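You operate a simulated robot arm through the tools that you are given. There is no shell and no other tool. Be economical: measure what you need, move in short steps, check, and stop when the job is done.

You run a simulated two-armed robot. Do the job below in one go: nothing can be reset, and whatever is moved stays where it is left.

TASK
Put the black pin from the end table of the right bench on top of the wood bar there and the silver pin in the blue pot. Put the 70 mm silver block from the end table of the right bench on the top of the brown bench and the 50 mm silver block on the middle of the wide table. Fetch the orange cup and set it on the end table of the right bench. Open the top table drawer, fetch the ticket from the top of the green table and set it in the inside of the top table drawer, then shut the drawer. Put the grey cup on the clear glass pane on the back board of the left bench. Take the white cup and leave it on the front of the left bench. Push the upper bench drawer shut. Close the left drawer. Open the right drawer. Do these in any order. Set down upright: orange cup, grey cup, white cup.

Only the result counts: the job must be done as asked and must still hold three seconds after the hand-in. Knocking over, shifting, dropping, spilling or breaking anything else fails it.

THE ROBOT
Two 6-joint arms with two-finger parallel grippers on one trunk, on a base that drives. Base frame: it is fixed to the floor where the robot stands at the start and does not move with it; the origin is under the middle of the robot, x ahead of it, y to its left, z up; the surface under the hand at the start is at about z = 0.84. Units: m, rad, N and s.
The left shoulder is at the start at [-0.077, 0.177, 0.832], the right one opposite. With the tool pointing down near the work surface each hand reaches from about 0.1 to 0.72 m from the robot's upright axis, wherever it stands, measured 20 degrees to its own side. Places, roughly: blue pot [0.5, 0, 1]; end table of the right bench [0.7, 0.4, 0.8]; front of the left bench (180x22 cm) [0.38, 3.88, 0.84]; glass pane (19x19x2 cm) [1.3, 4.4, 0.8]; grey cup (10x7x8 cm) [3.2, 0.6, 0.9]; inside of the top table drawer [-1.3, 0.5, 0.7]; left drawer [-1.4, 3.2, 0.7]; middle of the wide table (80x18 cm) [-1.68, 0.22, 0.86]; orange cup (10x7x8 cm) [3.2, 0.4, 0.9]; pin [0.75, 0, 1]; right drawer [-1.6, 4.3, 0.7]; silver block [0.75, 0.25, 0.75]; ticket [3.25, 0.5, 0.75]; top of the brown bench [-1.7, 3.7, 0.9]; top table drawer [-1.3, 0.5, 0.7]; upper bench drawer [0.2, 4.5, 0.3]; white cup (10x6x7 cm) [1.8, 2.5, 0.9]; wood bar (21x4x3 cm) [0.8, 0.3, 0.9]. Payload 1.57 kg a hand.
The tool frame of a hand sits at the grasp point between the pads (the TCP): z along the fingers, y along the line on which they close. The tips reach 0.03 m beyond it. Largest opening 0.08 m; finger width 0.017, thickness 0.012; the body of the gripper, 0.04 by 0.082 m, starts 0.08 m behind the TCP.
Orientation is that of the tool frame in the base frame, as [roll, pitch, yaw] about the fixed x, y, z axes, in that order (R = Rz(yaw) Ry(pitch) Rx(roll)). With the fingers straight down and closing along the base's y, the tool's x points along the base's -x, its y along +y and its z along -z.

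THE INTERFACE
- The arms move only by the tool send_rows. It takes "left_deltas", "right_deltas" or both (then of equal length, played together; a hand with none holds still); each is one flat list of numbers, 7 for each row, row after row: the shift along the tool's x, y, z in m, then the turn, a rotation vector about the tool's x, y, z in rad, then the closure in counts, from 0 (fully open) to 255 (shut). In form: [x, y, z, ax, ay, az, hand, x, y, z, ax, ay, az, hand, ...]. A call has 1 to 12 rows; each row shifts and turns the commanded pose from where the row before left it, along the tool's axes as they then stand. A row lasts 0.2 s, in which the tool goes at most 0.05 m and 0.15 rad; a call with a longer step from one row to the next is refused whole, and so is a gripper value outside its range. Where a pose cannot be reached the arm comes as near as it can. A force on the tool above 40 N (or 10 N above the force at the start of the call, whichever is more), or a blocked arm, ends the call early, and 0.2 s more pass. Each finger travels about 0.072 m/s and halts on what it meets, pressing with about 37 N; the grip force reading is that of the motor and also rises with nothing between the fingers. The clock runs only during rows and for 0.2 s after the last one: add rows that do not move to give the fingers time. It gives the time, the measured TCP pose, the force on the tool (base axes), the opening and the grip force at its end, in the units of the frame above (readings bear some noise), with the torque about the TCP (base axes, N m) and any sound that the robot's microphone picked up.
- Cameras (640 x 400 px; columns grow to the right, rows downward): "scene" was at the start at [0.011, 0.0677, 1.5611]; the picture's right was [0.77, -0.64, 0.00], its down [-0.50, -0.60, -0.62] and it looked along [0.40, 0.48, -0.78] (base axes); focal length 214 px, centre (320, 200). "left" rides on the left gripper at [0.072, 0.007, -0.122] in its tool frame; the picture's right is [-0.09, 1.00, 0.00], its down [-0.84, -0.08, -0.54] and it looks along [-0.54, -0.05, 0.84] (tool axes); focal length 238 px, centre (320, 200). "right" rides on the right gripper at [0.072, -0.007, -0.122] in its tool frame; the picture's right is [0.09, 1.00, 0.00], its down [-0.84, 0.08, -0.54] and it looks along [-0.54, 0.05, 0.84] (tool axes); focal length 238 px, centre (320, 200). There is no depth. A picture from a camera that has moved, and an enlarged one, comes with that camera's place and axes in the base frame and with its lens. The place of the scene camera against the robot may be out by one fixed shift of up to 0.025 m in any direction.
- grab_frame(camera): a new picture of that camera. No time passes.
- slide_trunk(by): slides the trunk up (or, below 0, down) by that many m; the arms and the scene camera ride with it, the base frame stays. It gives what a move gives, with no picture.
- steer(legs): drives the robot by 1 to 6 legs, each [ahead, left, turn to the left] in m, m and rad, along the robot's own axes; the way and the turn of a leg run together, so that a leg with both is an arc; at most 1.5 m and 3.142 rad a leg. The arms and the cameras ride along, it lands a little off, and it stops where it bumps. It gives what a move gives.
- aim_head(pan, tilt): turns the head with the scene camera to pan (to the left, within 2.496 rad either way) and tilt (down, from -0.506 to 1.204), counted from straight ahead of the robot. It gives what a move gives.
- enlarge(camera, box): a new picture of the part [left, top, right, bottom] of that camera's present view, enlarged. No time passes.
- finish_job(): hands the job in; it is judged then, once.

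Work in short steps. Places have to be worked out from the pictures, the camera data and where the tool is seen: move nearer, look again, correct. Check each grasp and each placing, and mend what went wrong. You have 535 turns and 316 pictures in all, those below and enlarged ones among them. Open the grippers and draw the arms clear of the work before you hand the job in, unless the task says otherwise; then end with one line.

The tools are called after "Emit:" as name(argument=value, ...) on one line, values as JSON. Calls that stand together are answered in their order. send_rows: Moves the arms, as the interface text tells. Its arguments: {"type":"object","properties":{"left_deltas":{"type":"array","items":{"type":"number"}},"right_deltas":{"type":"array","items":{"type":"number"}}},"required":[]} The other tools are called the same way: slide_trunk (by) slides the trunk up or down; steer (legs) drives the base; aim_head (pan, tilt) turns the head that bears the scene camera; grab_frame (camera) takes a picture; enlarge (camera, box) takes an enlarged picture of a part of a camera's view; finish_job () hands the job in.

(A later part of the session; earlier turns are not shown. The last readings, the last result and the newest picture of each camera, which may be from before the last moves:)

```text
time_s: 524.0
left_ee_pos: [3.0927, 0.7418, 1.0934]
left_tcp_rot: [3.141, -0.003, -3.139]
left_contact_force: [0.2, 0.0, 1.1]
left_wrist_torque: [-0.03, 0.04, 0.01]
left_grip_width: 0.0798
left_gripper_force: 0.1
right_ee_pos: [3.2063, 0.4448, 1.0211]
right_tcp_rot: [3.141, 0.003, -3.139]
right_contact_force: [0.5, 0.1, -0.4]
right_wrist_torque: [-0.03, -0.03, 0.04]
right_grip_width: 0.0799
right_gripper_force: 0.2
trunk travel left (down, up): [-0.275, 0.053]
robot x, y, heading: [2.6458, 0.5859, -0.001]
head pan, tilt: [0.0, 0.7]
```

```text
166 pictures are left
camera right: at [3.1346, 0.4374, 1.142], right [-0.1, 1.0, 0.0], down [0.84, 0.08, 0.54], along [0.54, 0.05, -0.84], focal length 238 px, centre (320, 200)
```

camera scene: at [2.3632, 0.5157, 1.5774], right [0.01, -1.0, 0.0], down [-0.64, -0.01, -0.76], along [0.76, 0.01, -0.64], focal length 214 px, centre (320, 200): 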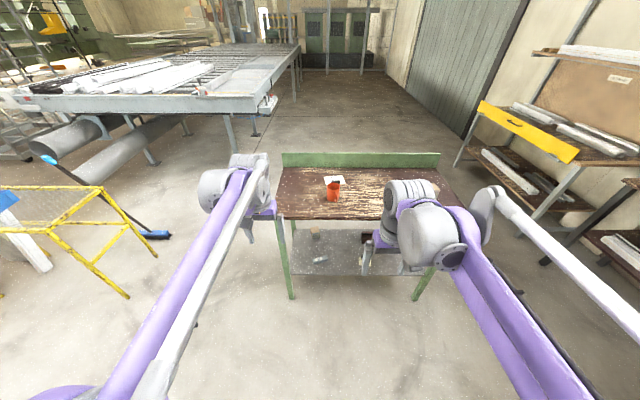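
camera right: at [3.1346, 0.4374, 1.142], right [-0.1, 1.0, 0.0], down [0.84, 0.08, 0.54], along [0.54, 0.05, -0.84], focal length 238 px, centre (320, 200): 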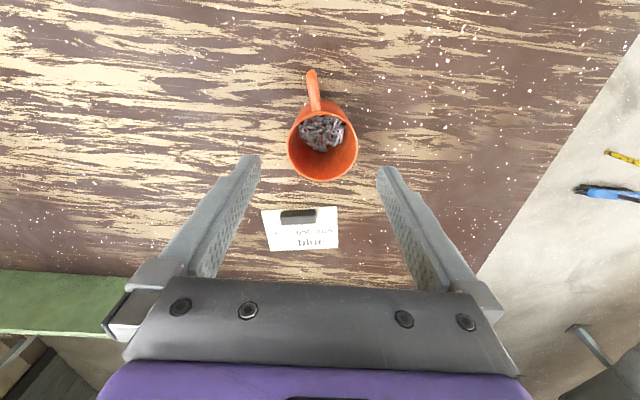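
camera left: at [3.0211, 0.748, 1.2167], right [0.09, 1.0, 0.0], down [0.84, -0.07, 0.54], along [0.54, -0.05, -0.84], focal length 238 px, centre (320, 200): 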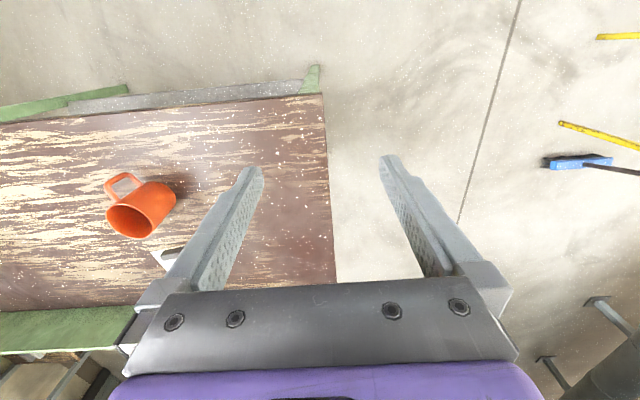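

Emit:
send_rows(right_deltas=[-0.008, 0.002, 0.02, 0, 0, 0, 0, 0, 0, 0.03, 0, 0, 0, 0, 0, 0, 0.016, 0, 0, 0, 0])

Emit:
grab_frame(camera="right")

```text
time_s: 524.8
left_ee_pos: [3.0908, 0.7417, 1.0936]
left_tcp_rot: [-3.14, -0.004, -3.139]
left_contact_force: [-0.1, -0.9, -0.5]
left_wrist_torque: [0.0, 0.0, -0.02]
left_grip_width: 0.0802
left_gripper_force: 0.1
right_ee_pos: [3.2139, 0.4468, 0.9559]
right_tcp_rot: [-3.141, 0.002, -3.138]
right_contact_force: [-0.5, -0.2, 0.1]
right_wrist_torque: [0.01, 0.02, -0.01]
right_grip_width: 0.0801
right_gripper_force: 0.0
trunk travel left (down, up): [-0.275, 0.053]
robot x, y, heading: [2.6426, 0.5875, 0.003]
head pan, tilt: [0.0, 0.7]
```

```text
165 pictures are left
camera right: at [3.1417, 0.4398, 1.0762], right [-0.1, 1.0, 0.0], down [0.84, 0.08, 0.54], along [0.54, 0.05, -0.84], focal length 238 px, centre (320, 200)
```

right: 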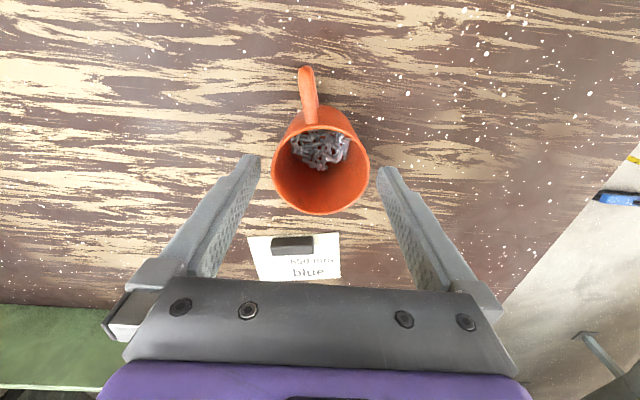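

Emit:
send_rows(right_deltas=[0.003, 0, 0.02, 0, 0, 0, 0, 0, 0, 0.02, 0, 0, 0, 0, 0, 0, 0.015, 0, 0, 0, 0, 0, 0, 0.006, 0, 0, 0, 0])

Emit:
grab_frame(camera="right")

```text
time_s: 525.8
left_ee_pos: [3.0905, 0.742, 1.0936]
left_tcp_rot: [3.142, -0.004, -3.137]
left_contact_force: [-0.5, 0.0, -0.8]
left_wrist_torque: [-0.04, 0.01, 0.01]
left_grip_width: 0.0797
left_gripper_force: 0.0
right_ee_pos: [3.2098, 0.4479, 0.8938]
right_tcp_rot: [-3.141, 0.003, -3.137]
right_contact_force: [-0.3, -0.1, 1.4]
right_wrist_torque: [-0.03, 0.02, 0.01]
right_grip_width: 0.0801
right_gripper_force: 0.1
trunk travel left (down, up): [-0.275, 0.053]
robot x, y, heading: [2.6445, 0.5868, 0.002]
head pan, tilt: [0.0, 0.7]
```

```text
164 pictures are left
camera right: at [3.1377, 0.4402, 1.0152], right [-0.1, 1.0, 0.0], down [0.84, 0.08, 0.54], along [0.54, 0.05, -0.84], focal length 238 px, centre (320, 200)
```

right: 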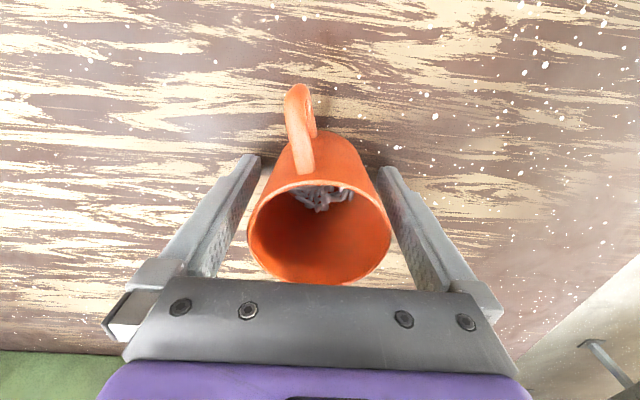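

No contact, nicely centred. I close and lift slowly.

Emit:
send_rows(right_deltas=[0, 0, 0, 0, 0, 0, 40, 0, 0, 0, 0, 0, 0, 80, 0, 0, 0, 0, 0, 0, 255, 0, 0, 0, 0, 0, 0, 255, 0, 0, -0.003, 0, 0, 0, 255, 0, 0, -0.006, 0, 0, 0, 255, 0, 0, -0.01, 0, 0, 0, 255, 0, 0, -0.015, 0, 0, 0, 255, 0, 0, -0.02, 0, 0, 0, 255, 0, 0, -0.025, 0, 0, 0, 255, 0, 0, -0.03, 0, 0, 0, 255, 0, 0, -0.03, 0, 0, 0, 255])

Emit:
grab_frame(camera="right")

```text
time_s: 528.4
left_ee_pos: [3.091, 0.741, 1.0933]
left_tcp_rot: [-3.14, -0.004, -3.137]
left_contact_force: [-0.6, 1.2, -0.6]
left_wrist_torque: [-0.01, 0.01, 0.02]
left_grip_width: 0.0802
left_gripper_force: 0.1
right_ee_pos: [3.2107, 0.4476, 1.0345]
right_tcp_rot: [3.141, 0.001, -3.138]
right_contact_force: [-0.2, 0.5, -0.5]
right_wrist_torque: [0.0, 0.0, -0.02]
right_grip_width: 0.0623
right_gripper_force: 36.6
trunk travel left (down, up): [-0.275, 0.053]
robot x, y, heading: [2.6462, 0.5883, 0.006]
head pan, tilt: [0.0, 0.7]
```

```text
163 pictures are left
camera right: at [3.1377, 0.4406, 1.1544], right [-0.1, 1.0, 0.0], down [0.84, 0.08, 0.54], along [0.54, 0.05, -0.84], focal length 238 px, centre (320, 200)
```

right: 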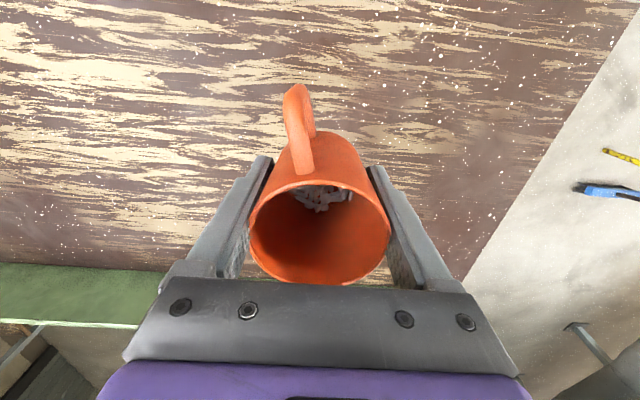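

Orange cup held. I retract the right hand, then shift so the left hand faces the ticket (≈[3.38,0.43]).

Emit:
send_rows(right_deltas=[0.01, 0, -0.03, 0, 0, 0, 255, 0.025, 0, -0.025, 0, 0, 0, 255, 0.03, 0, -0.02, 0, 0, 0, 255, 0.03, -0.01, -0.01, 0, 0, 0, 255, 0.03, -0.01, 0, 0, 0, 0, 255, 0.03, -0.01, 0, 0, 0, 0, 255, 0.03, -0.01, 0, 0, 0, 0, 255, 0.03, -0.01, 0, 0, 0, 0, 255, 0.02, 0, 0, 0, 0, 0, 255])

Emit:
steer(legs=[[0, -0.32, 0], [0.15, 0, 0]])

Emit:
grab_frame(camera="left")

```text
time_s: 530.4
left_ee_pos: [3.0894, 0.7428, 1.0943]
left_tcp_rot: [-3.141, 0.0, -3.138]
left_contact_force: [0.0, -0.5, 0.6]
left_wrist_torque: [0.0, 0.0, -0.04]
left_grip_width: 0.0797
left_gripper_force: 0.0
right_ee_pos: [2.9728, 0.3944, 1.1187]
right_tcp_rot: [3.14, 0.004, -3.138]
right_contact_force: [-0.1, 0.4, -2.2]
right_wrist_torque: [0.02, 0.0, 0.01]
right_grip_width: 0.0618
right_gripper_force: 36.9
trunk travel left (down, up): [-0.275, 0.053]
robot x, y, heading: [2.6457, 0.5868, -0.002]
head pan, tilt: [0.0, 0.7]
```

```text
time_s: 534.7
left_ee_pos: [3.2427, 0.426, 1.0927]
left_tcp_rot: [3.14, -0.003, -3.139]
left_contact_force: [-0.7, 0.0, 0.1]
left_wrist_torque: [-0.02, -0.02, 0.0]
left_grip_width: 0.08
left_gripper_force: 0.0
right_ee_pos: [3.1262, 0.0783, 1.1175]
right_tcp_rot: [-3.141, 0.001, -3.139]
right_contact_force: [-0.5, 0.6, -1.6]
right_wrist_torque: [-0.02, 0.06, -0.01]
right_grip_width: 0.0617
right_gripper_force: 36.8
trunk travel left (down, up): [-0.275, 0.053]
robot x, y, heading: [2.7945, 0.2723, 0.008]
head pan, tilt: [0.0, 0.7]
```

```text
162 pictures are left
camera left: at [3.1722, 0.4321, 1.2168], right [0.09, 1.0, 0.0], down [0.84, -0.07, 0.54], along [0.54, -0.05, -0.84], focal length 238 px, centre (320, 200)
```

left: 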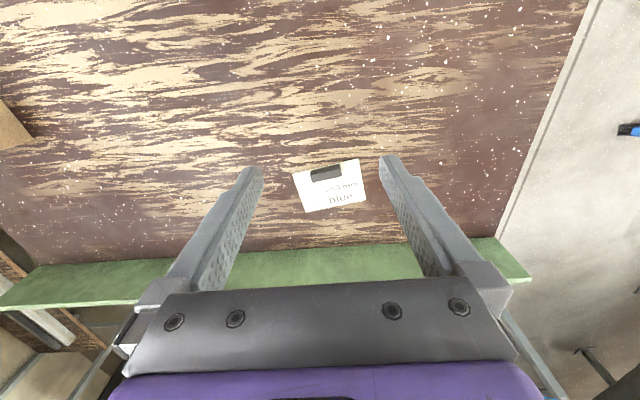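

Emit:
enlarge(camera="left", box=[280, 150, 380, 220])

```text
5.71 times, centred on (330, 185) of left
camera zoom: at [3.1722, 0.4321, 1.2168], right [0.09, 1.0, 0.0], down [0.84, -0.07, 0.54], along [0.54, -0.05, -0.84], focal length 1362 px, centre (263, 286)
```

zoom: 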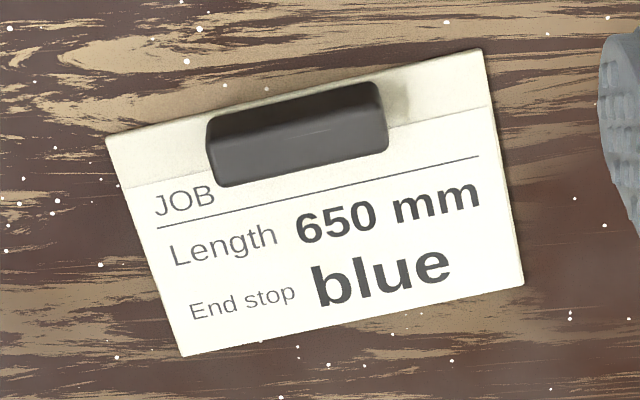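

The ticket has a raised black bar about 5 cm long lying along y; I can grip it end to end with the hand as it is. I move over it and descend to z≈0.95 to check.

Emit:
send_rows(left_deltas=[-0.03, 0, 0.02, 0, 0, 0, 0, -0.03, 0, 0.03, 0, 0, 0, 0, -0.025, 0, 0.03, 0, 0, 0, 0, -0.015, 0, 0.03, 0, 0, 0, 0, 0, 0, 0.03, 0, 0, 0, 0])

Emit:
grab_frame(camera="left")

```text
time_s: 535.9
left_ee_pos: [3.3423, 0.4274, 0.9531]
left_tcp_rot: [-3.139, -0.003, -3.135]
left_contact_force: [-0.6, -0.3, -0.6]
left_wrist_torque: [0.01, -0.03, 0.01]
left_grip_width: 0.0799
left_gripper_force: 0.1
right_ee_pos: [3.1261, 0.0794, 1.117]
right_tcp_rot: [3.141, 0.002, -3.137]
right_contact_force: [-0.9, -0.2, -0.5]
right_wrist_torque: [-0.01, -0.01, 0.02]
right_grip_width: 0.062
right_gripper_force: 36.9
trunk travel left (down, up): [-0.275, 0.053]
robot x, y, heading: [2.8008, 0.2717, 0.006]
head pan, tilt: [0.0, 0.7]
```

```text
160 pictures are left
camera left: at [3.2724, 0.4326, 1.0767], right [0.09, 1.0, 0.0], down [0.84, -0.07, 0.54], along [0.54, -0.05, -0.84], focal length 238 px, centre (320, 200)
```

left: 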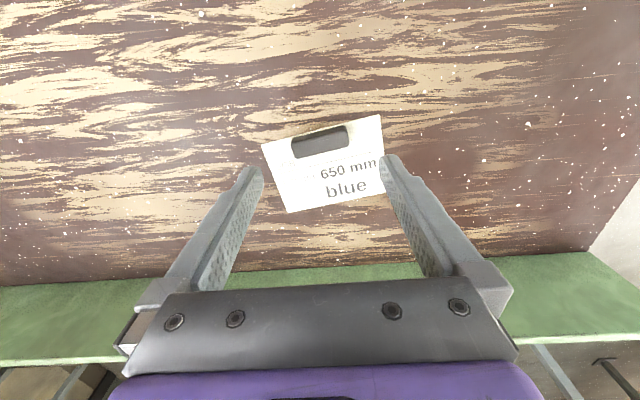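

I align the hand to the bar (6°) and descend to z≈0.897.

Emit:
send_rows(left_deltas=[0, -0.0015, 0.02, 0, 0, -0.1, 0, 0, 0, 0.02, 0, 0, 0, 0, 0, 0, 0.012, 0, 0, 0, 0, 0, 0, 0.004, 0, 0, 0, 0])

Emit:
grab_frame(camera="left")

```text
time_s: 536.9
left_ee_pos: [3.3409, 0.4249, 0.8979]
left_tcp_rot: [-3.141, -0.003, -3.037]
left_contact_force: [-1.1, 0.4, 1.1]
left_wrist_torque: [0.03, -0.02, 0.03]
left_grip_width: 0.08
left_gripper_force: 0.0
right_ee_pos: [3.1248, 0.0798, 1.1165]
right_tcp_rot: [-3.141, 0.002, -3.136]
right_contact_force: [-0.3, 0.3, -0.2]
right_wrist_torque: [0.02, -0.01, 0.02]
right_grip_width: 0.0618
right_gripper_force: 37.2
trunk travel left (down, up): [-0.275, 0.053]
robot x, y, heading: [2.8004, 0.2706, 0.002]
head pan, tilt: [0.0, 0.7]
```

```text
159 pictures are left
camera left: at [3.2715, 0.424, 1.0207], right [-0.01, 1.0, 0.0], down [0.84, 0.01, 0.54], along [0.54, 0.01, -0.84], focal length 238 px, centre (320, 200)
```

left: 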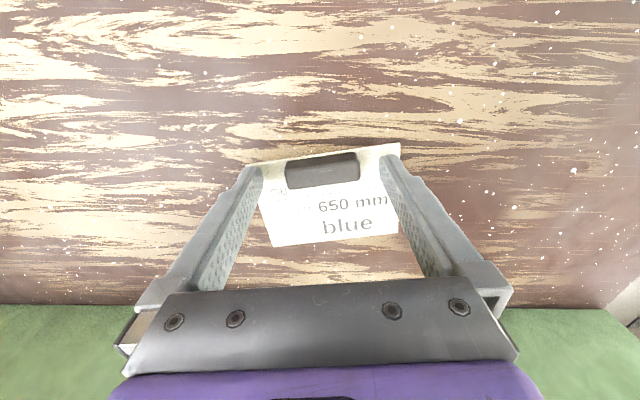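

Aligned. I lower 5 mm more and close.

Emit:
send_rows(left_deltas=[-0.002, 0, 0.003, 0, 0, 0, 0, 0, 0, 0.002, 0, 0, 0, 0, 0, 0, 0, 0, 0, 0, 60, 0, 0, 0, 0, 0, 0, 130, 0, 0, 0, 0, 0, 0, 255, 0, 0, 0, 0, 0, 0, 255])

Emit:
grab_frame(camera="left")

```text
time_s: 538.3
left_ee_pos: [3.3446, 0.426, 0.8928]
left_tcp_rot: [3.14, -0.003, -3.038]
left_contact_force: [0.3, -0.3, 8.6]
left_wrist_torque: [0.0, -0.06, 0.13]
left_grip_width: 0.0489
left_gripper_force: 36.5
right_ee_pos: [3.1245, 0.0789, 1.1178]
right_tcp_rot: [-3.141, 0.003, -3.138]
right_contact_force: [0.1, 0.1, -1.3]
right_wrist_torque: [0.05, 0.0, 0.0]
right_grip_width: 0.0616
right_gripper_force: 37.2
trunk travel left (down, up): [-0.275, 0.053]
robot x, y, heading: [2.7986, 0.2689, 0.0]
head pan, tilt: [0.0, 0.7]
```

```text
158 pictures are left
camera left: at [3.2731, 0.4241, 1.0163], right [-0.01, 1.0, 0.0], down [0.84, 0.01, 0.54], along [0.54, 0.01, -0.84], focal length 238 px, centre (320, 200)
```

left: 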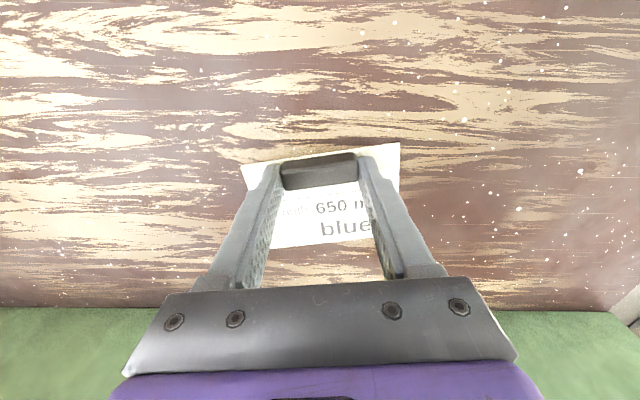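

Gripped at 48.9 mm. I lift slowly.

Emit:
send_rows(left_deltas=[0, 0, -0.003, 0, 0, 0, 255, 0, 0, -0.007, 0, 0, 0, 255, 0, 0, -0.015, 0, 0, 0, 255, 0, 0, -0.025, 0, 0, 0, 255, 0, 0, -0.03, 0, 0, 0, 255, 0, 0, -0.03, 0, 0, 0, 255, 0.01, 0, -0.03, 0, 0, 0, 255, 0.02, 0, -0.03, 0, 0, 0, 255, 0.03, 0, -0.03, 0, 0, 0, 255, 0.03, 0.01, -0.02, 0, 0, 0, 255, 0.03, 0.02, -0.01, 0, 0, 0, 255, 0.03, 0.02, 0, 0, 0, 0, 255])

Emit:
grab_frame(camera="left")

```text
time_s: 540.9
left_ee_pos: [3.19, 0.4607, 1.1224]
left_tcp_rot: [-3.141, -0.002, -3.035]
left_contact_force: [0.3, -0.3, 0.2]
left_wrist_torque: [0.01, -0.02, 0.04]
left_grip_width: 0.0489
left_gripper_force: 36.6
right_ee_pos: [3.1249, 0.0803, 1.1165]
right_tcp_rot: [-3.141, 0.004, -3.139]
right_contact_force: [-0.2, 0.3, -1.7]
right_wrist_torque: [0.0, -0.02, 0.03]
right_grip_width: 0.0617
right_gripper_force: 37.0
trunk travel left (down, up): [-0.275, 0.053]
robot x, y, heading: [2.7973, 0.2715, 0.007]
head pan, tilt: [0.0, 0.7]
```

```text
157 pictures are left
camera left: at [3.1191, 0.4584, 1.2464], right [-0.01, 1.0, 0.0], down [0.84, 0.01, 0.54], along [0.54, 0.01, -0.84], focal length 238 px, centre (320, 200)
```

left: 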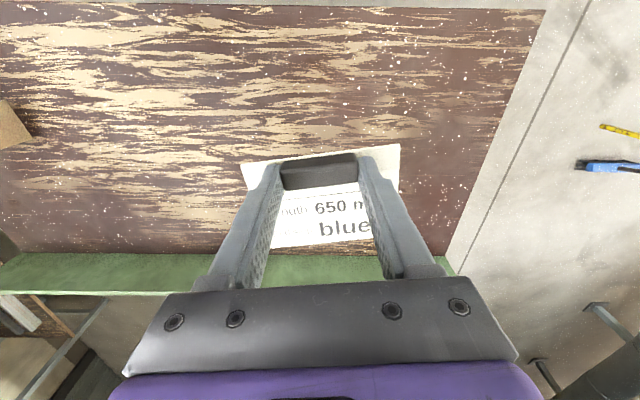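

The ticket is in hand. I drive back to the end table's right side to set the orange cup down at about [0.86,0.08].

Emit:
steer(legs=[[-0.45, 0, 0], [0, -0.9, -0.005], [-1.0, 0, 0], [-0.65, 0, 0], [0, 0, 1.571], [0.2, 0, 0]])

Emit:
aim_head(pan=0.0, tilt=0.85)

Emit:
grab_frame(camera="scene")

Emit:
grab_frame(camera="right")

```text
time_s: 564.5
left_ee_pos: [0.5107, -0.0535, 1.1219]
left_tcp_rot: [3.141, -0.003, -1.459]
left_contact_force: [-0.8, 0.2, 0.1]
left_wrist_torque: [-0.01, -0.02, -0.02]
left_grip_width: 0.0485
left_gripper_force: 37.0
right_ee_pos: [0.8913, -0.1161, 1.1169]
right_tcp_rot: [3.141, 0.001, -1.56]
right_contact_force: [-0.5, 0.2, -0.9]
right_wrist_torque: [-0.01, 0.04, -0.03]
right_grip_width: 0.0606
right_gripper_force: 37.2
trunk travel left (down, up): [-0.275, 0.053]
robot x, y, heading: [0.6971, -0.4491, 1.586]
head pan, tilt: [0.0, 0.7]
```

```text
time_s: 565.2
left_ee_pos: [0.5114, -0.0536, 1.1233]
left_tcp_rot: [-3.14, -0.005, -1.459]
left_contact_force: [-0.4, 0.1, -0.7]
left_wrist_torque: [-0.01, 0.05, 0.0]
left_grip_width: 0.0485
left_gripper_force: 36.9
right_ee_pos: [0.8911, -0.1171, 1.117]
right_tcp_rot: [3.141, 0.001, -1.56]
right_contact_force: [0.7, 0.1, -1.0]
right_wrist_torque: [0.01, -0.02, 0.0]
right_grip_width: 0.0608
right_gripper_force: 36.7
trunk travel left (down, up): [-0.275, 0.053]
robot x, y, heading: [0.7038, -0.4467, 1.581]
head pan, tilt: [0.0, 0.85]
```

```text
156 pictures are left
camera scene: at [0.7062, -0.4004, 1.5652], right [1.0, 0.01, 0.0], down [0.01, -0.75, -0.66], along [-0.01, 0.66, -0.75], focal length 214 px, centre (320, 200)
```

scene: 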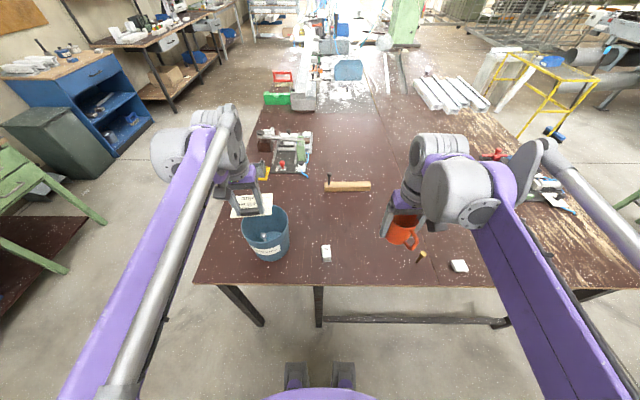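

```text
155 pictures are left
camera right: at [0.8993, -0.1897, 1.2384], right [-0.99, -0.1, 0.0], down [-0.09, 0.83, 0.54], along [-0.06, 0.54, -0.84], focal length 238 px, centre (320, 200)
```

right: 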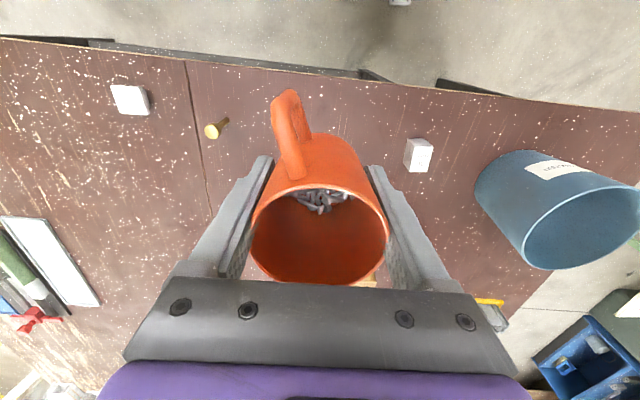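

The table is clear there and the black pin still stands on the bar. I carry the cup over [0.875,0.085] and lower to z≈0.91.

Emit:
send_rows(right_deltas=[-0.02, 0.003, 0, 0, 0, 0, 255, -0.03, 0.003, 0, 0, 0, 0, 255, -0.03, 0.003, 0.0, 0, 0, 0, 255, -0.03, 0.003, 0.01, 0, 0, 0, 255, -0.03, 0.003, 0.02, 0, 0, 0, 255, -0.03, 0.003, 0.03, 0, 0, 0, 255, -0.03, 0, 0.03, 0, 0, 0, 255, 0, 0, 0.035, 0, 0, 0, 255, 0, 0, 0.035, 0, 0, 0, 255, 0, 0, 0.03, 0, 0, 0, 255, 0, 0, 0.015, 0, 0, 0, 255])

Emit:
grab_frame(camera="right")

```text
time_s: 567.6
left_ee_pos: [0.5114, -0.0536, 1.1229]
left_tcp_rot: [-3.142, -0.003, -1.458]
left_contact_force: [1.0, -0.3, -1.0]
left_wrist_torque: [-0.01, 0.0, 0.03]
left_grip_width: 0.0486
left_gripper_force: 36.8
right_ee_pos: [0.8728, 0.082, 0.912]
right_tcp_rot: [-3.141, 0.003, -1.561]
right_contact_force: [0.2, 0.9, -1.4]
right_wrist_torque: [-0.04, 0.02, 0.01]
right_grip_width: 0.0605
right_gripper_force: 37.0
trunk travel left (down, up): [-0.275, 0.053]
robot x, y, heading: [0.7049, -0.4515, 1.586]
head pan, tilt: [0.0, 0.85]
```

```text
154 pictures are left
camera right: at [0.8799, 0.011, 1.0334], right [-0.99, -0.1, 0.0], down [-0.09, 0.83, 0.54], along [-0.06, 0.54, -0.84], focal length 238 px, centre (320, 200)
```

right: 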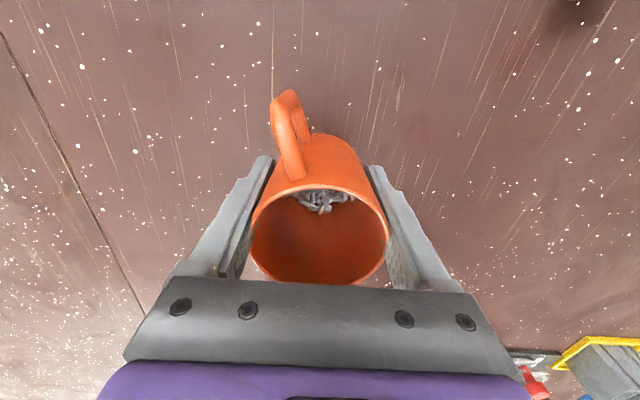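

Emit:
send_rows(right_deltas=[0, 0, 0.008, 0, 0, 0, 255, 0, 0, 0.005, 0, 0, 0, 255, 0, 0, 0.003, 0, 0, 0, 255, 0, 0, 0.003, 0, 0, 0, 255, 0, 0, 0.002, 0, 0, 0, 255, 0, 0, 0.002, 0, 0, 0, 255, 0, 0, 0.002, 0, 0, 0, 255])

Emit:
send_rows(right_deltas=[0, 0, 0.0015, 0, 0, 0, 255, 0, 0, 0.0015, 0, 0, 0, 255, 0, 0, 0.0015, 0, 0, 0, 255])

```text
time_s: 569.2
left_ee_pos: [0.5108, -0.0535, 1.1223]
left_tcp_rot: [3.141, -0.003, -1.458]
left_contact_force: [-0.8, 0.0, -0.5]
left_wrist_torque: [-0.01, -0.03, 0.0]
left_grip_width: 0.0486
left_gripper_force: 36.7
right_ee_pos: [0.8707, 0.0837, 0.8872]
right_tcp_rot: [-3.14, 0.002, -1.563]
right_contact_force: [-0.3, -0.2, -0.8]
right_wrist_torque: [-0.01, -0.02, 0.03]
right_grip_width: 0.0604
right_gripper_force: 36.6
trunk travel left (down, up): [-0.275, 0.053]
robot x, y, heading: [0.7014, -0.4468, 1.583]
head pan, tilt: [0.0, 0.85]
```

```text
time_s: 570.0
left_ee_pos: [0.5117, -0.0534, 1.1223]
left_tcp_rot: [3.141, -0.004, -1.459]
left_contact_force: [-0.7, 0.4, -0.3]
left_wrist_torque: [0.0, 0.01, -0.04]
left_grip_width: 0.0485
left_gripper_force: 37.2
right_ee_pos: [0.8717, 0.0838, 0.8823]
right_tcp_rot: [3.141, 0.001, -1.56]
right_contact_force: [-0.5, -0.5, -0.7]
right_wrist_torque: [0.0, -0.03, 0.0]
right_grip_width: 0.0605
right_gripper_force: 37.2
trunk travel left (down, up): [-0.275, 0.053]
robot x, y, heading: [0.7008, -0.4463, 1.582]
head pan, tilt: [0.0, 0.85]
```

Emit:
send_rows(right_deltas=[0, 0, 0.0015, 0, 0, 0, 255, 0, 0, 0.0015, 0, 0, 0, 255, 0, 0, 0.0015, 0, 0, 0, 255])

Emit:
send_rows(right_deltas=[0, 0, 0.001, 0, 0, 0, 255, 0, 0, 0.001, 0, 0, 0, 255])

```text
time_s: 570.8
left_ee_pos: [0.5106, -0.0547, 1.1222]
left_tcp_rot: [-3.141, -0.003, -1.458]
left_contact_force: [0.2, 0.6, 0.5]
left_wrist_torque: [0.0, 0.01, -0.04]
left_grip_width: 0.0485
left_gripper_force: 37.0
right_ee_pos: [0.8715, 0.0829, 0.8783]
right_tcp_rot: [3.142, 0.001, -1.562]
right_contact_force: [0.8, -0.4, -1.0]
right_wrist_torque: [-0.04, -0.01, -0.01]
right_grip_width: 0.0603
right_gripper_force: 37.1
trunk travel left (down, up): [-0.275, 0.053]
robot x, y, heading: [0.7034, -0.4488, 1.581]
head pan, tilt: [0.0, 0.85]
```

```text
time_s: 571.4
left_ee_pos: [0.512, -0.0549, 1.1231]
left_tcp_rot: [3.14, -0.003, -1.457]
left_contact_force: [0.3, 0.3, 0.3]
left_wrist_torque: [-0.01, -0.02, 0.0]
left_grip_width: 0.0485
left_gripper_force: 36.7
right_ee_pos: [0.8713, 0.0833, 0.8768]
right_tcp_rot: [-3.14, 0.004, -1.561]
right_contact_force: [0.1, 0.4, -2.1]
right_wrist_torque: [0.01, 0.01, 0.0]
right_grip_width: 0.0601
right_gripper_force: 37.1
trunk travel left (down, up): [-0.275, 0.053]
robot x, y, heading: [0.7026, -0.4473, 1.585]
head pan, tilt: [0.0, 0.85]
```

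Emit:
send_rows(right_deltas=[0, 0, 0.001, 0, 0, 0, 255, 0, 0, 0.001, 0, 0, 0, 255, 0, 0, 0.001, 0, 0, 0, 255])

Emit:
grab_frame(camera="right")

```text
time_s: 572.2
left_ee_pos: [0.5107, -0.0553, 1.123]
left_tcp_rot: [3.141, -0.003, -1.459]
left_contact_force: [-0.9, -0.9, 0.0]
left_wrist_torque: [-0.01, 0.02, 0.03]
left_grip_width: 0.0485
left_gripper_force: 36.5
right_ee_pos: [0.8724, 0.083, 0.8724]
right_tcp_rot: [-3.142, 0.003, -1.559]
right_contact_force: [0.3, 0.4, 0.6]
right_wrist_torque: [0.04, -0.03, -0.01]
right_grip_width: 0.0602
right_gripper_force: 36.8
trunk travel left (down, up): [-0.275, 0.053]
robot x, y, heading: [0.7033, -0.4495, 1.582]
head pan, tilt: [0.0, 0.85]
```

```text
153 pictures are left
camera right: at [0.8791, 0.0102, 0.9948], right [-0.99, -0.1, 0.0], down [-0.09, 0.83, 0.54], along [-0.06, 0.54, -0.84], focal length 238 px, centre (320, 200)
```

right: 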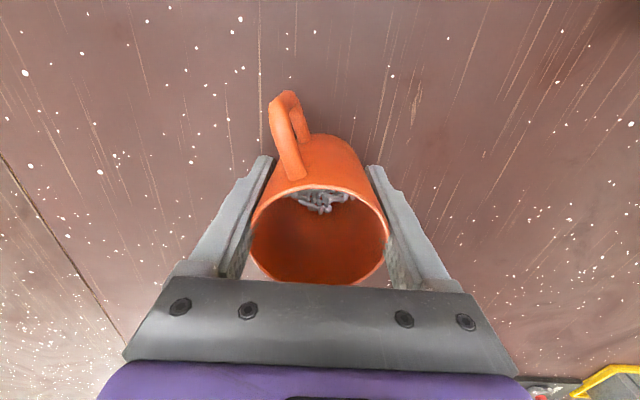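

Emit:
send_rows(right_deltas=[0, 0, 0.001, 0, 0, 0, 255, 0, 0, 0.001, 0, 0, 0, 255, 0, 0, 0.001, 0, 0, 0, 255])

```text
time_s: 573.0
left_ee_pos: [0.5107, -0.0555, 1.1232]
left_tcp_rot: [-3.142, -0.003, -1.46]
left_contact_force: [0.2, 0.0, -1.1]
left_wrist_torque: [-0.02, -0.02, -0.03]
left_grip_width: 0.0487
left_gripper_force: 36.8
right_ee_pos: [0.8701, 0.0832, 0.8729]
right_tcp_rot: [-3.139, 0.003, -1.561]
right_contact_force: [-0.6, 3.9, 29.4]
right_wrist_torque: [-0.15, -0.16, -0.14]
right_grip_width: 0.0606
right_gripper_force: 37.5
trunk travel left (down, up): [-0.275, 0.053]
robot x, y, heading: [0.7017, -0.4462, 1.579]
head pan, tilt: [0.0, 0.85]
```

Contact. I ease up 3 mm, open, check and rise.

Emit:
send_rows(right_deltas=[0, 0, -0.002, 0, 0, 0, 255, 0, 0, -0.001, 0, 0, 0, 255, 0, 0, 0, 0, 0, 0, 50, 0, 0, 0, 0, 0, 0, 30, 0, 0, 0, 0, 0, 0, 0, 0, 0, 0, 0, 0, 0, 0])

Emit:
grab_frame(camera="right")

```text
time_s: 574.4
left_ee_pos: [0.5121, -0.0532, 1.1223]
left_tcp_rot: [-3.141, -0.003, -1.459]
left_contact_force: [-0.3, 0.9, -0.3]
left_wrist_torque: [-0.03, -0.01, 0.01]
left_grip_width: 0.0488
left_gripper_force: 37.3
right_ee_pos: [0.8712, 0.0836, 0.8738]
right_tcp_rot: [3.141, 0.003, -1.56]
right_contact_force: [0.6, 0.3, -0.5]
right_wrist_torque: [-0.01, -0.01, 0.0]
right_grip_width: 0.08
right_gripper_force: 0.1
trunk travel left (down, up): [-0.275, 0.053]
robot x, y, heading: [0.7042, -0.4483, 1.582]
head pan, tilt: [0.0, 0.85]
```

```text
152 pictures are left
camera right: at [0.8791, 0.0104, 0.9951], right [-0.99, -0.1, 0.0], down [-0.09, 0.83, 0.54], along [-0.06, 0.54, -0.84], focal length 238 px, centre (320, 200)
```

right: 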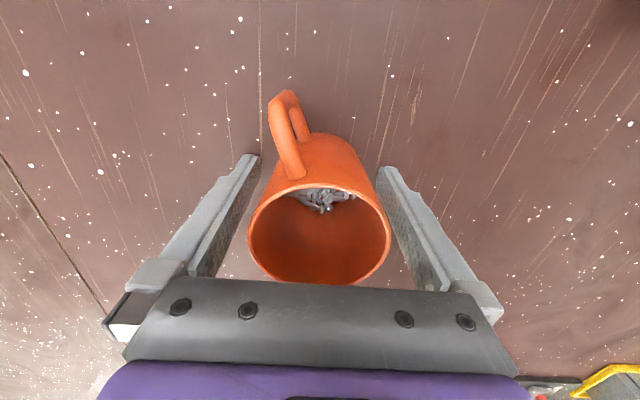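

Emit:
send_rows(right_deltas=[0, 0, -0.01, 0, 0, 0, 0, 0, 0, -0.02, 0, 0, 0, 0, 0, 0, -0.03, 0, 0, 0, 0, 0, 0, -0.04, 0, 0, 0, 0, 0, 0, -0.04, 0, 0, 0, 0, 0.01, 0, -0.04, 0, 0, 0, 0, 0.03, 0, -0.03, 0, 0, 0, 0, 0.04, 0, -0.02, 0, 0, 0, 0, 0.04, 0, 0, 0, 0, 0, 0])

Emit:
grab_frame(camera="right")

Emit:
enlarge(camera="scene", box=[220, 120, 460, 280])

```text
time_s: 576.4
left_ee_pos: [0.511, -0.0555, 1.1227]
left_tcp_rot: [-3.14, -0.001, -1.46]
left_contact_force: [-0.2, -0.2, 0.3]
left_wrist_torque: [-0.01, -0.02, 0.0]
left_grip_width: 0.0486
left_gripper_force: 36.9
right_ee_pos: [0.8723, -0.0381, 1.1041]
right_tcp_rot: [3.141, 0.003, -1.561]
right_contact_force: [0.2, 0.4, -0.1]
right_wrist_torque: [0.0, 0.0, -0.01]
right_grip_width: 0.0802
right_gripper_force: 0.1
trunk travel left (down, up): [-0.275, 0.053]
robot x, y, heading: [0.7025, -0.4442, 1.58]
head pan, tilt: [0.0, 0.85]
```

```text
151 pictures are left
camera right: at [0.8807, -0.1107, 1.2255], right [-0.99, -0.1, 0.0], down [-0.09, 0.83, 0.54], along [-0.06, 0.54, -0.84], focal length 238 px, centre (320, 200)
```

right: 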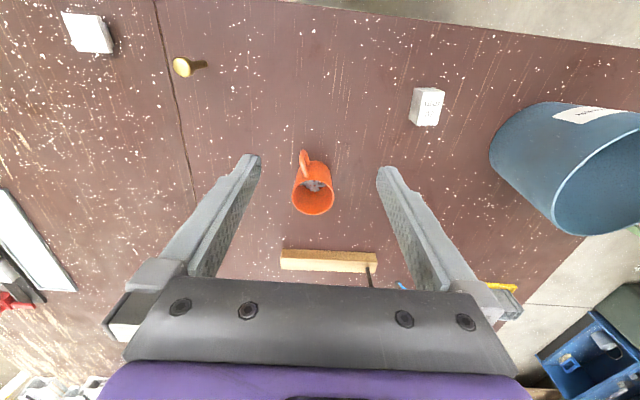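

```text
2.50 times, centred on (340, 200) of scene
camera zoom: at [0.7062, -0.4024, 1.5651], right [1.0, 0.01, 0.0], down [0.01, -0.75, -0.66], along [-0.01, 0.66, -0.75], focal length 536 px, centre (270, 200)
```

zoom: 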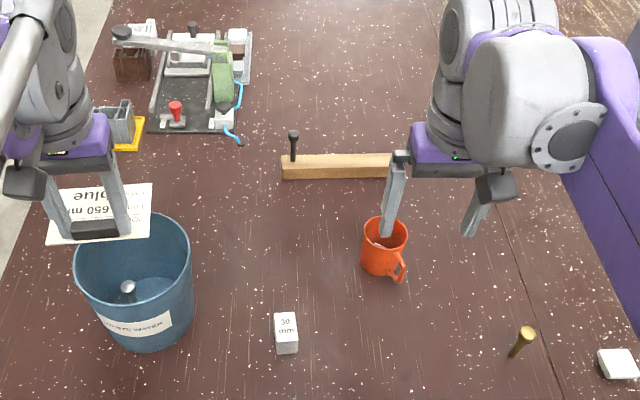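

The orange cup stands on the end table; pins and bar are intact. Now the ticket: I drive back to the wide table, facing its drawers.

Emit:
steer(legs=[[-0.22, 0, 0], [0, 0, 1.561], [0.98, 0, 0], [0, -1.0, 0]])

Emit:
aim_head(pan=0.0, tilt=0.7)

Emit:
grab_frame(camera="scene")

```text
time_s: 595.3
left_ee_pos: [-0.6818, 0.1299, 1.1227]
left_tcp_rot: [3.141, -0.003, 0.114]
left_contact_force: [-0.3, -0.1, -0.1]
left_wrist_torque: [-0.01, 0.01, -0.02]
left_grip_width: 0.0486
left_gripper_force: 36.9
right_ee_pos: [-0.7017, 0.4931, 1.1032]
right_tcp_rot: [-3.14, 0.003, 0.014]
right_contact_force: [0.0, 0.5, 0.2]
right_wrist_torque: [0.03, 0.01, 0.03]
right_grip_width: 0.08
right_gripper_force: 0.1
trunk travel left (down, up): [-0.275, 0.053]
robot x, y, heading: [-0.2896, 0.3223, -3.126]
head pan, tilt: [0.0, 0.85]
```

```text
time_s: 596.0
left_ee_pos: [-0.6838, 0.1305, 1.1229]
left_tcp_rot: [3.141, -0.003, 0.114]
left_contact_force: [0.0, 0.2, -1.3]
left_wrist_torque: [0.04, -0.03, -0.03]
left_grip_width: 0.0485
left_gripper_force: 37.1
right_ee_pos: [-0.7019, 0.493, 1.1033]
right_tcp_rot: [-3.141, 0.002, 0.015]
right_contact_force: [-0.1, -0.5, 0.2]
right_wrist_torque: [0.01, 0.01, -0.01]
right_grip_width: 0.0799
right_gripper_force: 0.2
trunk travel left (down, up): [-0.275, 0.053]
robot x, y, heading: [-0.2901, 0.3235, -3.125]
head pan, tilt: [0.0, 0.7]
```

```text
149 pictures are left
camera scene: at [-0.3296, 0.3324, 1.5773], right [-0.01, 1.0, 0.0], down [0.64, 0.01, -0.76], along [-0.76, -0.01, -0.64], focal length 214 px, centre (320, 200)
```

scene: 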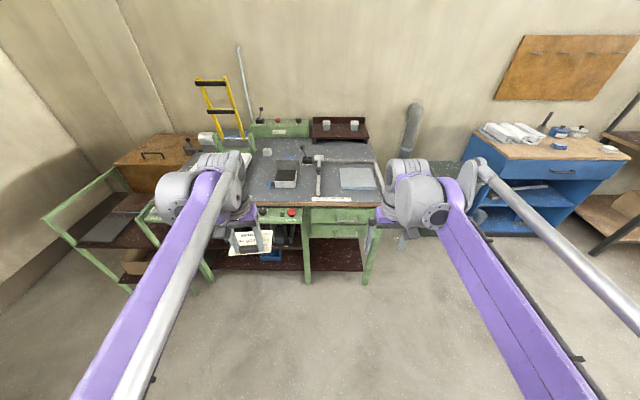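

I turn the right hand to point forward with vertical closing (pitch, then roll).

Emit:
send_rows(right_deltas=[-0.03, 0, 0, 0, -0.143, 0, 0, -0.02, 0, 0, 0, -0.143, 0, 0, 0, 0, 0, 0, -0.143, 0, 0, 0, 0, 0, 0, -0.143, 0, 0, 0, 0, 0, 0, -0.143, 0, 0, 0, 0, 0, 0, -0.143, 0, 0, 0, 0, 0, 0, -0.143, 0, 0, 0, 0, 0, 0, -0.143, 0, 0, 0, 0, 0, 0, -0.143, 0, 0, 0, 0, 0, 0, -0.143, 0, 0, 0, 0, 0, 0, -0.141, 0, 0])

Emit:
send_rows(right_deltas=[0, 0, 0, 0, 0, -0.143, 0, 0, 0, 0, 0, 0, -0.143, 0, 0, 0, 0, 0, 0, -0.143, 0, 0, 0, 0, 0, 0, -0.143, 0, 0, 0, 0, 0, 0, -0.143, 0, 0, 0, 0, 0, 0, -0.143, 0, 0, 0, 0, 0, 0, -0.143, 0, 0, 0, 0, 0, 0, -0.143, 0, 0, 0, 0, 0, 0, -0.143, 0, 0, 0, 0, 0, 0, -0.143, 0, 0, 0, 0, 0, 0, -0.141, 0])

Emit:
grab_frame(camera="right")

```text
time_s: 598.4
left_ee_pos: [-0.6826, 0.1317, 1.1225]
left_tcp_rot: [3.14, -0.004, 0.115]
left_contact_force: [0.6, -1.0, 0.0]
left_wrist_torque: [0.0, -0.02, 0.0]
left_grip_width: 0.0485
left_gripper_force: 36.7
right_ee_pos: [-0.7527, 0.491, 1.1068]
right_tcp_rot: [-0.19, 1.568, 2.965]
right_contact_force: [0.5, 0.2, 0.0]
right_wrist_torque: [-0.03, 0.0, 0.01]
right_grip_width: 0.08
right_gripper_force: 0.1
trunk travel left (down, up): [-0.275, 0.053]
robot x, y, heading: [-0.2915, 0.3244, -3.126]
head pan, tilt: [0.0, 0.7]
```

```text
time_s: 600.8
left_ee_pos: [-0.6816, 0.1302, 1.1228]
left_tcp_rot: [3.141, -0.005, 0.114]
left_contact_force: [0.2, 0.3, -1.0]
left_wrist_torque: [0.05, -0.02, 0.01]
left_grip_width: 0.0484
left_gripper_force: 37.6
right_ee_pos: [-0.7515, 0.4912, 1.1079]
right_tcp_rot: [-1.57, -0.003, 1.588]
right_contact_force: [0.0, -0.3, -0.1]
right_wrist_torque: [0.01, 0.02, -0.03]
right_grip_width: 0.0802
right_gripper_force: 0.0
trunk travel left (down, up): [-0.275, 0.053]
robot x, y, heading: [-0.2884, 0.3247, -3.125]
head pan, tilt: [0.0, 0.7]
```

```text
148 pictures are left
camera right: at [-0.6304, 0.5648, 1.1128], right [0.0, 0.09, -1.0], down [0.55, -0.83, -0.08], along [-0.83, -0.55, -0.05], focal length 238 px, centre (320, 200)
```

right: 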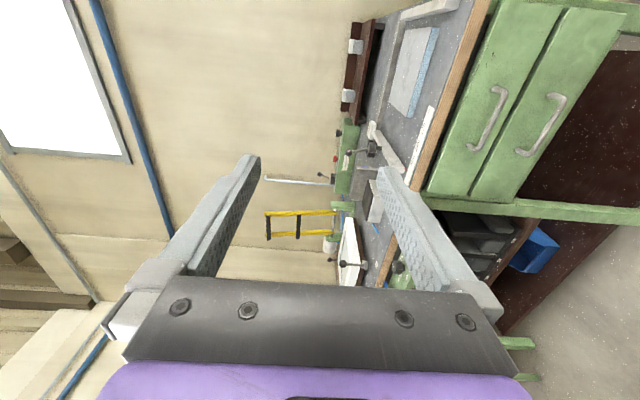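

The right hand points level at the drawers; the top handle is near [-1.13,0.467,0.754]. I lower the trunk and drive 0.18 m ahead, then look again.

Emit:
slide_trunk(by=-0.26)

Emit:
steer(legs=[[0.18, 0, -0.015]])

Emit:
send_rows(right_deltas=[0, 0.03, 0.01, 0, 0, 0, 0, 0, 0.03, 0.01, 0, 0, 0, 0, 0, 0.02, 0.01, 0, 0, 0, 0])

Emit:
grab_frame(camera="right")

Emit:
grab_frame(camera="scene")

```text
time_s: 603.4
left_ee_pos: [-0.6823, 0.1302, 0.8623]
left_tcp_rot: [3.141, -0.004, 0.117]
left_contact_force: [-0.1, -0.8, 0.1]
left_wrist_torque: [0.0, 0.02, -0.03]
left_grip_width: 0.0487
left_gripper_force: 36.5
right_ee_pos: [-0.7515, 0.4914, 0.8473]
right_tcp_rot: [-1.569, 0.001, 1.585]
right_contact_force: [-0.6, -0.6, 0.8]
right_wrist_torque: [0.02, 0.02, 0.01]
right_grip_width: 0.0799
right_gripper_force: 0.1
trunk travel left (down, up): [-0.015, 0.313]
robot x, y, heading: [-0.2863, 0.3261, -3.124]
head pan, tilt: [0.0, 0.7]
```

```text
time_s: 605.0
left_ee_pos: [-0.8659, 0.136, 0.8619]
left_tcp_rot: [-3.141, -0.004, 0.1]
left_contact_force: [0.1, 0.1, -0.4]
left_wrist_torque: [0.01, -0.02, -0.01]
left_grip_width: 0.0488
left_gripper_force: 37.0
right_ee_pos: [-0.93, 0.4957, 0.8468]
right_tcp_rot: [-1.569, -0.001, 1.575]
right_contact_force: [0.2, 0.3, -0.8]
right_wrist_torque: [-0.01, 0.02, -0.01]
right_grip_width: 0.0801
right_gripper_force: 0.1
trunk travel left (down, up): [-0.015, 0.313]
robot x, y, heading: [-0.4708, 0.3187, -3.142]
head pan, tilt: [0.0, 0.7]
```

```text
time_s: 605.8
left_ee_pos: [-0.8664, 0.134, 0.863]
left_tcp_rot: [-3.141, -0.004, 0.101]
left_contact_force: [-0.6, 0.3, -0.1]
left_wrist_torque: [-0.01, -0.02, -0.08]
left_grip_width: 0.0486
left_gripper_force: 37.6
right_ee_pos: [-0.9616, 0.4957, 0.7661]
right_tcp_rot: [-1.569, 0.0, 1.571]
right_contact_force: [0.1, 0.2, -0.4]
right_wrist_torque: [-0.02, 0.0, 0.0]
right_grip_width: 0.0802
right_gripper_force: 0.1
trunk travel left (down, up): [-0.015, 0.313]
robot x, y, heading: [-0.4739, 0.3271, -3.141]
head pan, tilt: [0.0, 0.7]
```

```text
147 pictures are left
camera right: at [-0.8387, 0.5678, 0.7722], right [0.0, 0.09, -1.0], down [0.54, -0.84, -0.08], along [-0.84, -0.54, -0.05], focal length 238 px, centre (320, 200)
```

right: 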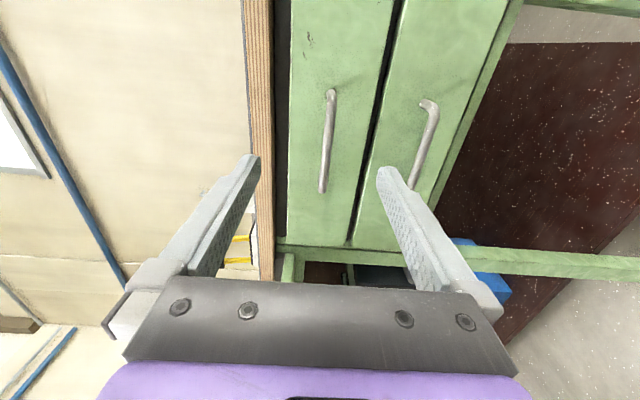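

```text
146 pictures are left
camera scene: at [-0.5597, 0.3316, 1.31], right [0.0, 1.0, 0.0], down [0.64, 0.0, -0.76], along [-0.76, 0.0, -0.64], focal length 214 px, centre (320, 200)
```

scene: 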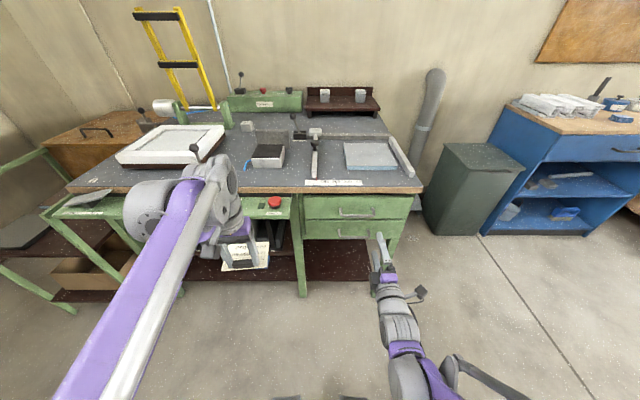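

Handle bar at [-1.126,0.462,0.755]. I align and advance until the fingers straddle it.

Emit:
send_rows(right_deltas=[-0.02, 0.0115, 0.02, 0, 0, 0, 0, -0.014, 0, 0.035, 0, 0, 0, 0, 0, 0, 0.035, 0, 0, 0, 0, 0, 0, 0.035, 0, 0, 0, 0, 0, 0, 0.01, 0, 0, 0, 0])

Emit:
grab_frame(camera="right")

```text
time_s: 607.0
left_ee_pos: [-0.866, 0.1345, 0.863]
left_tcp_rot: [-3.141, -0.003, 0.102]
left_contact_force: [-0.1, 0.0, -0.4]
left_wrist_torque: [0.0, 0.01, 0.0]
left_grip_width: 0.0485
left_gripper_force: 36.9
right_ee_pos: [-1.0948, 0.4621, 0.7555]
right_tcp_rot: [-1.569, -0.001, 1.572]
right_contact_force: [0.1, 0.1, 0.0]
right_wrist_torque: [0.03, 0.01, -0.01]
right_grip_width: 0.0801
right_gripper_force: 0.0
trunk travel left (down, up): [-0.015, 0.313]
robot x, y, heading: [-0.4695, 0.3224, -3.144]
head pan, tilt: [0.0, 0.7]
```

```text
145 pictures are left
camera right: at [-0.9728, 0.5331, 0.7613], right [0.0, 0.09, -1.0], down [0.54, -0.84, -0.08], along [-0.84, -0.54, -0.05], focal length 238 px, centre (320, 200)
```

right: 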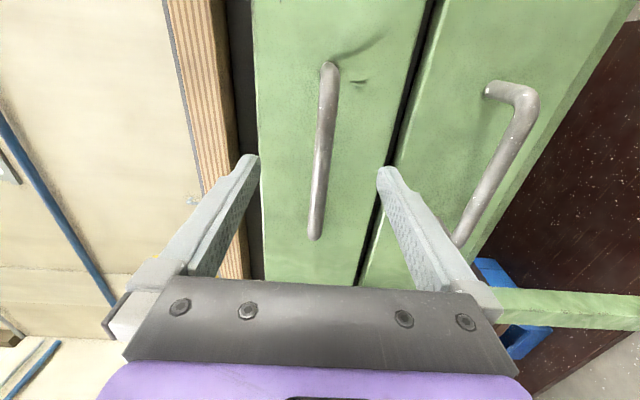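

Emit:
send_rows(right_deltas=[0, 0, 0.008, 0, 0, 0, 0, 0, 0, 0.008, 0, 0, 0, 0, 0, 0, 0, 0, 0, 0, 150, 0, 0, 0, 0, 0, 0, 255, 0, 0, 0, 0, 0, 0, 255, 0, 0, 0, 0, 0, 0, 255, 0, 0, 0, 0, 0, 0, 255])

Emit:
grab_frame(camera="right")

```text
time_s: 608.5
left_ee_pos: [-0.8662, 0.1343, 0.8629]
left_tcp_rot: [3.141, -0.003, 0.101]
left_contact_force: [-0.2, 0.5, -0.1]
left_wrist_torque: [0.04, -0.04, -0.01]
left_grip_width: 0.0484
left_gripper_force: 36.8
right_ee_pos: [-1.1112, 0.4616, 0.7551]
right_tcp_rot: [-1.569, 0.001, 1.573]
right_contact_force: [2.1, 0.2, -6.7]
right_wrist_torque: [-0.01, -0.06, 0.01]
right_grip_width: 0.0116
right_gripper_force: 29.4
trunk travel left (down, up): [-0.015, 0.313]
robot x, y, heading: [-0.4694, 0.3218, -3.144]
head pan, tilt: [0.0, 0.7]
```

```text
144 pictures are left
camera right: at [-0.9888, 0.533, 0.7608], right [0.0, 0.09, -1.0], down [0.54, -0.84, -0.08], along [-0.84, -0.54, -0.05], focal length 238 px, centre (320, 200)
```

right: 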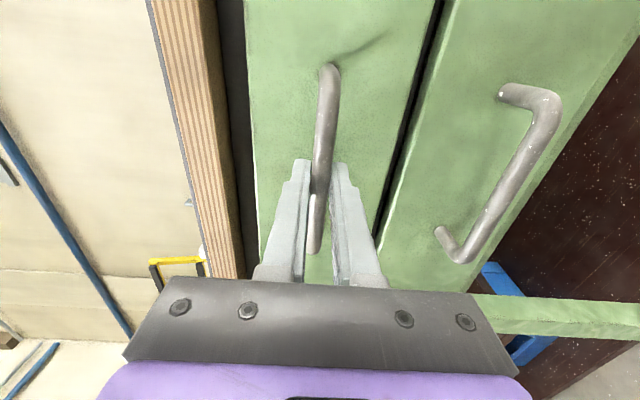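

Gripped. I pull straight back in steps.

Emit:
send_rows(right_deltas=[0, 0, -0.01, 0, 0, 0, 255, 0, 0, -0.015, 0, 0, 0, 255, 0, 0, -0.02, 0, 0, 0, 255, 0, 0, -0.02, 0, 0, 0, 255, 0, 0, -0.02, 0, 0, 0, 255, 0, 0, -0.02, 0, 0, 0, 255])

Emit:
grab_frame(camera="scene")

```text
time_s: 610.0
left_ee_pos: [-0.8667, 0.134, 0.8617]
left_tcp_rot: [3.14, -0.005, 0.102]
left_contact_force: [-0.7, 0.1, 0.6]
left_wrist_torque: [0.0, -0.01, 0.01]
left_grip_width: 0.0486
left_gripper_force: 36.6
right_ee_pos: [-1.0057, 0.4604, 0.7555]
right_tcp_rot: [-1.572, 0.0, 1.576]
right_contact_force: [2.8, -7.6, -16.9]
right_wrist_torque: [-0.08, -0.2, 0.3]
right_grip_width: 0.0119
right_gripper_force: 29.2
trunk travel left (down, up): [-0.015, 0.313]
robot x, y, heading: [-0.4707, 0.3249, -3.14]
head pan, tilt: [0.0, 0.7]
```

```text
143 pictures are left
camera scene: at [-0.5604, 0.3312, 1.31], right [0.0, 1.0, 0.0], down [0.64, 0.0, -0.76], along [-0.76, 0.0, -0.64], focal length 214 px, centre (320, 200)
```

scene: 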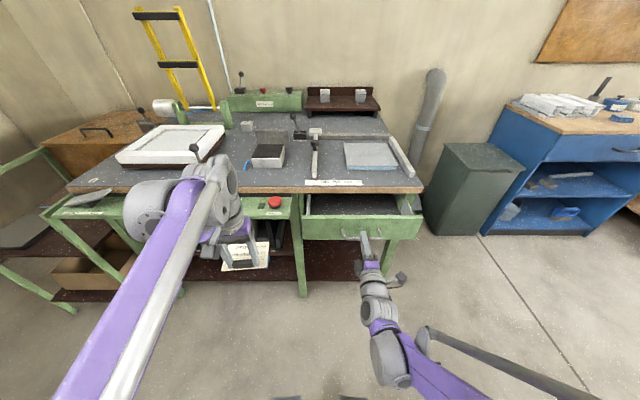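

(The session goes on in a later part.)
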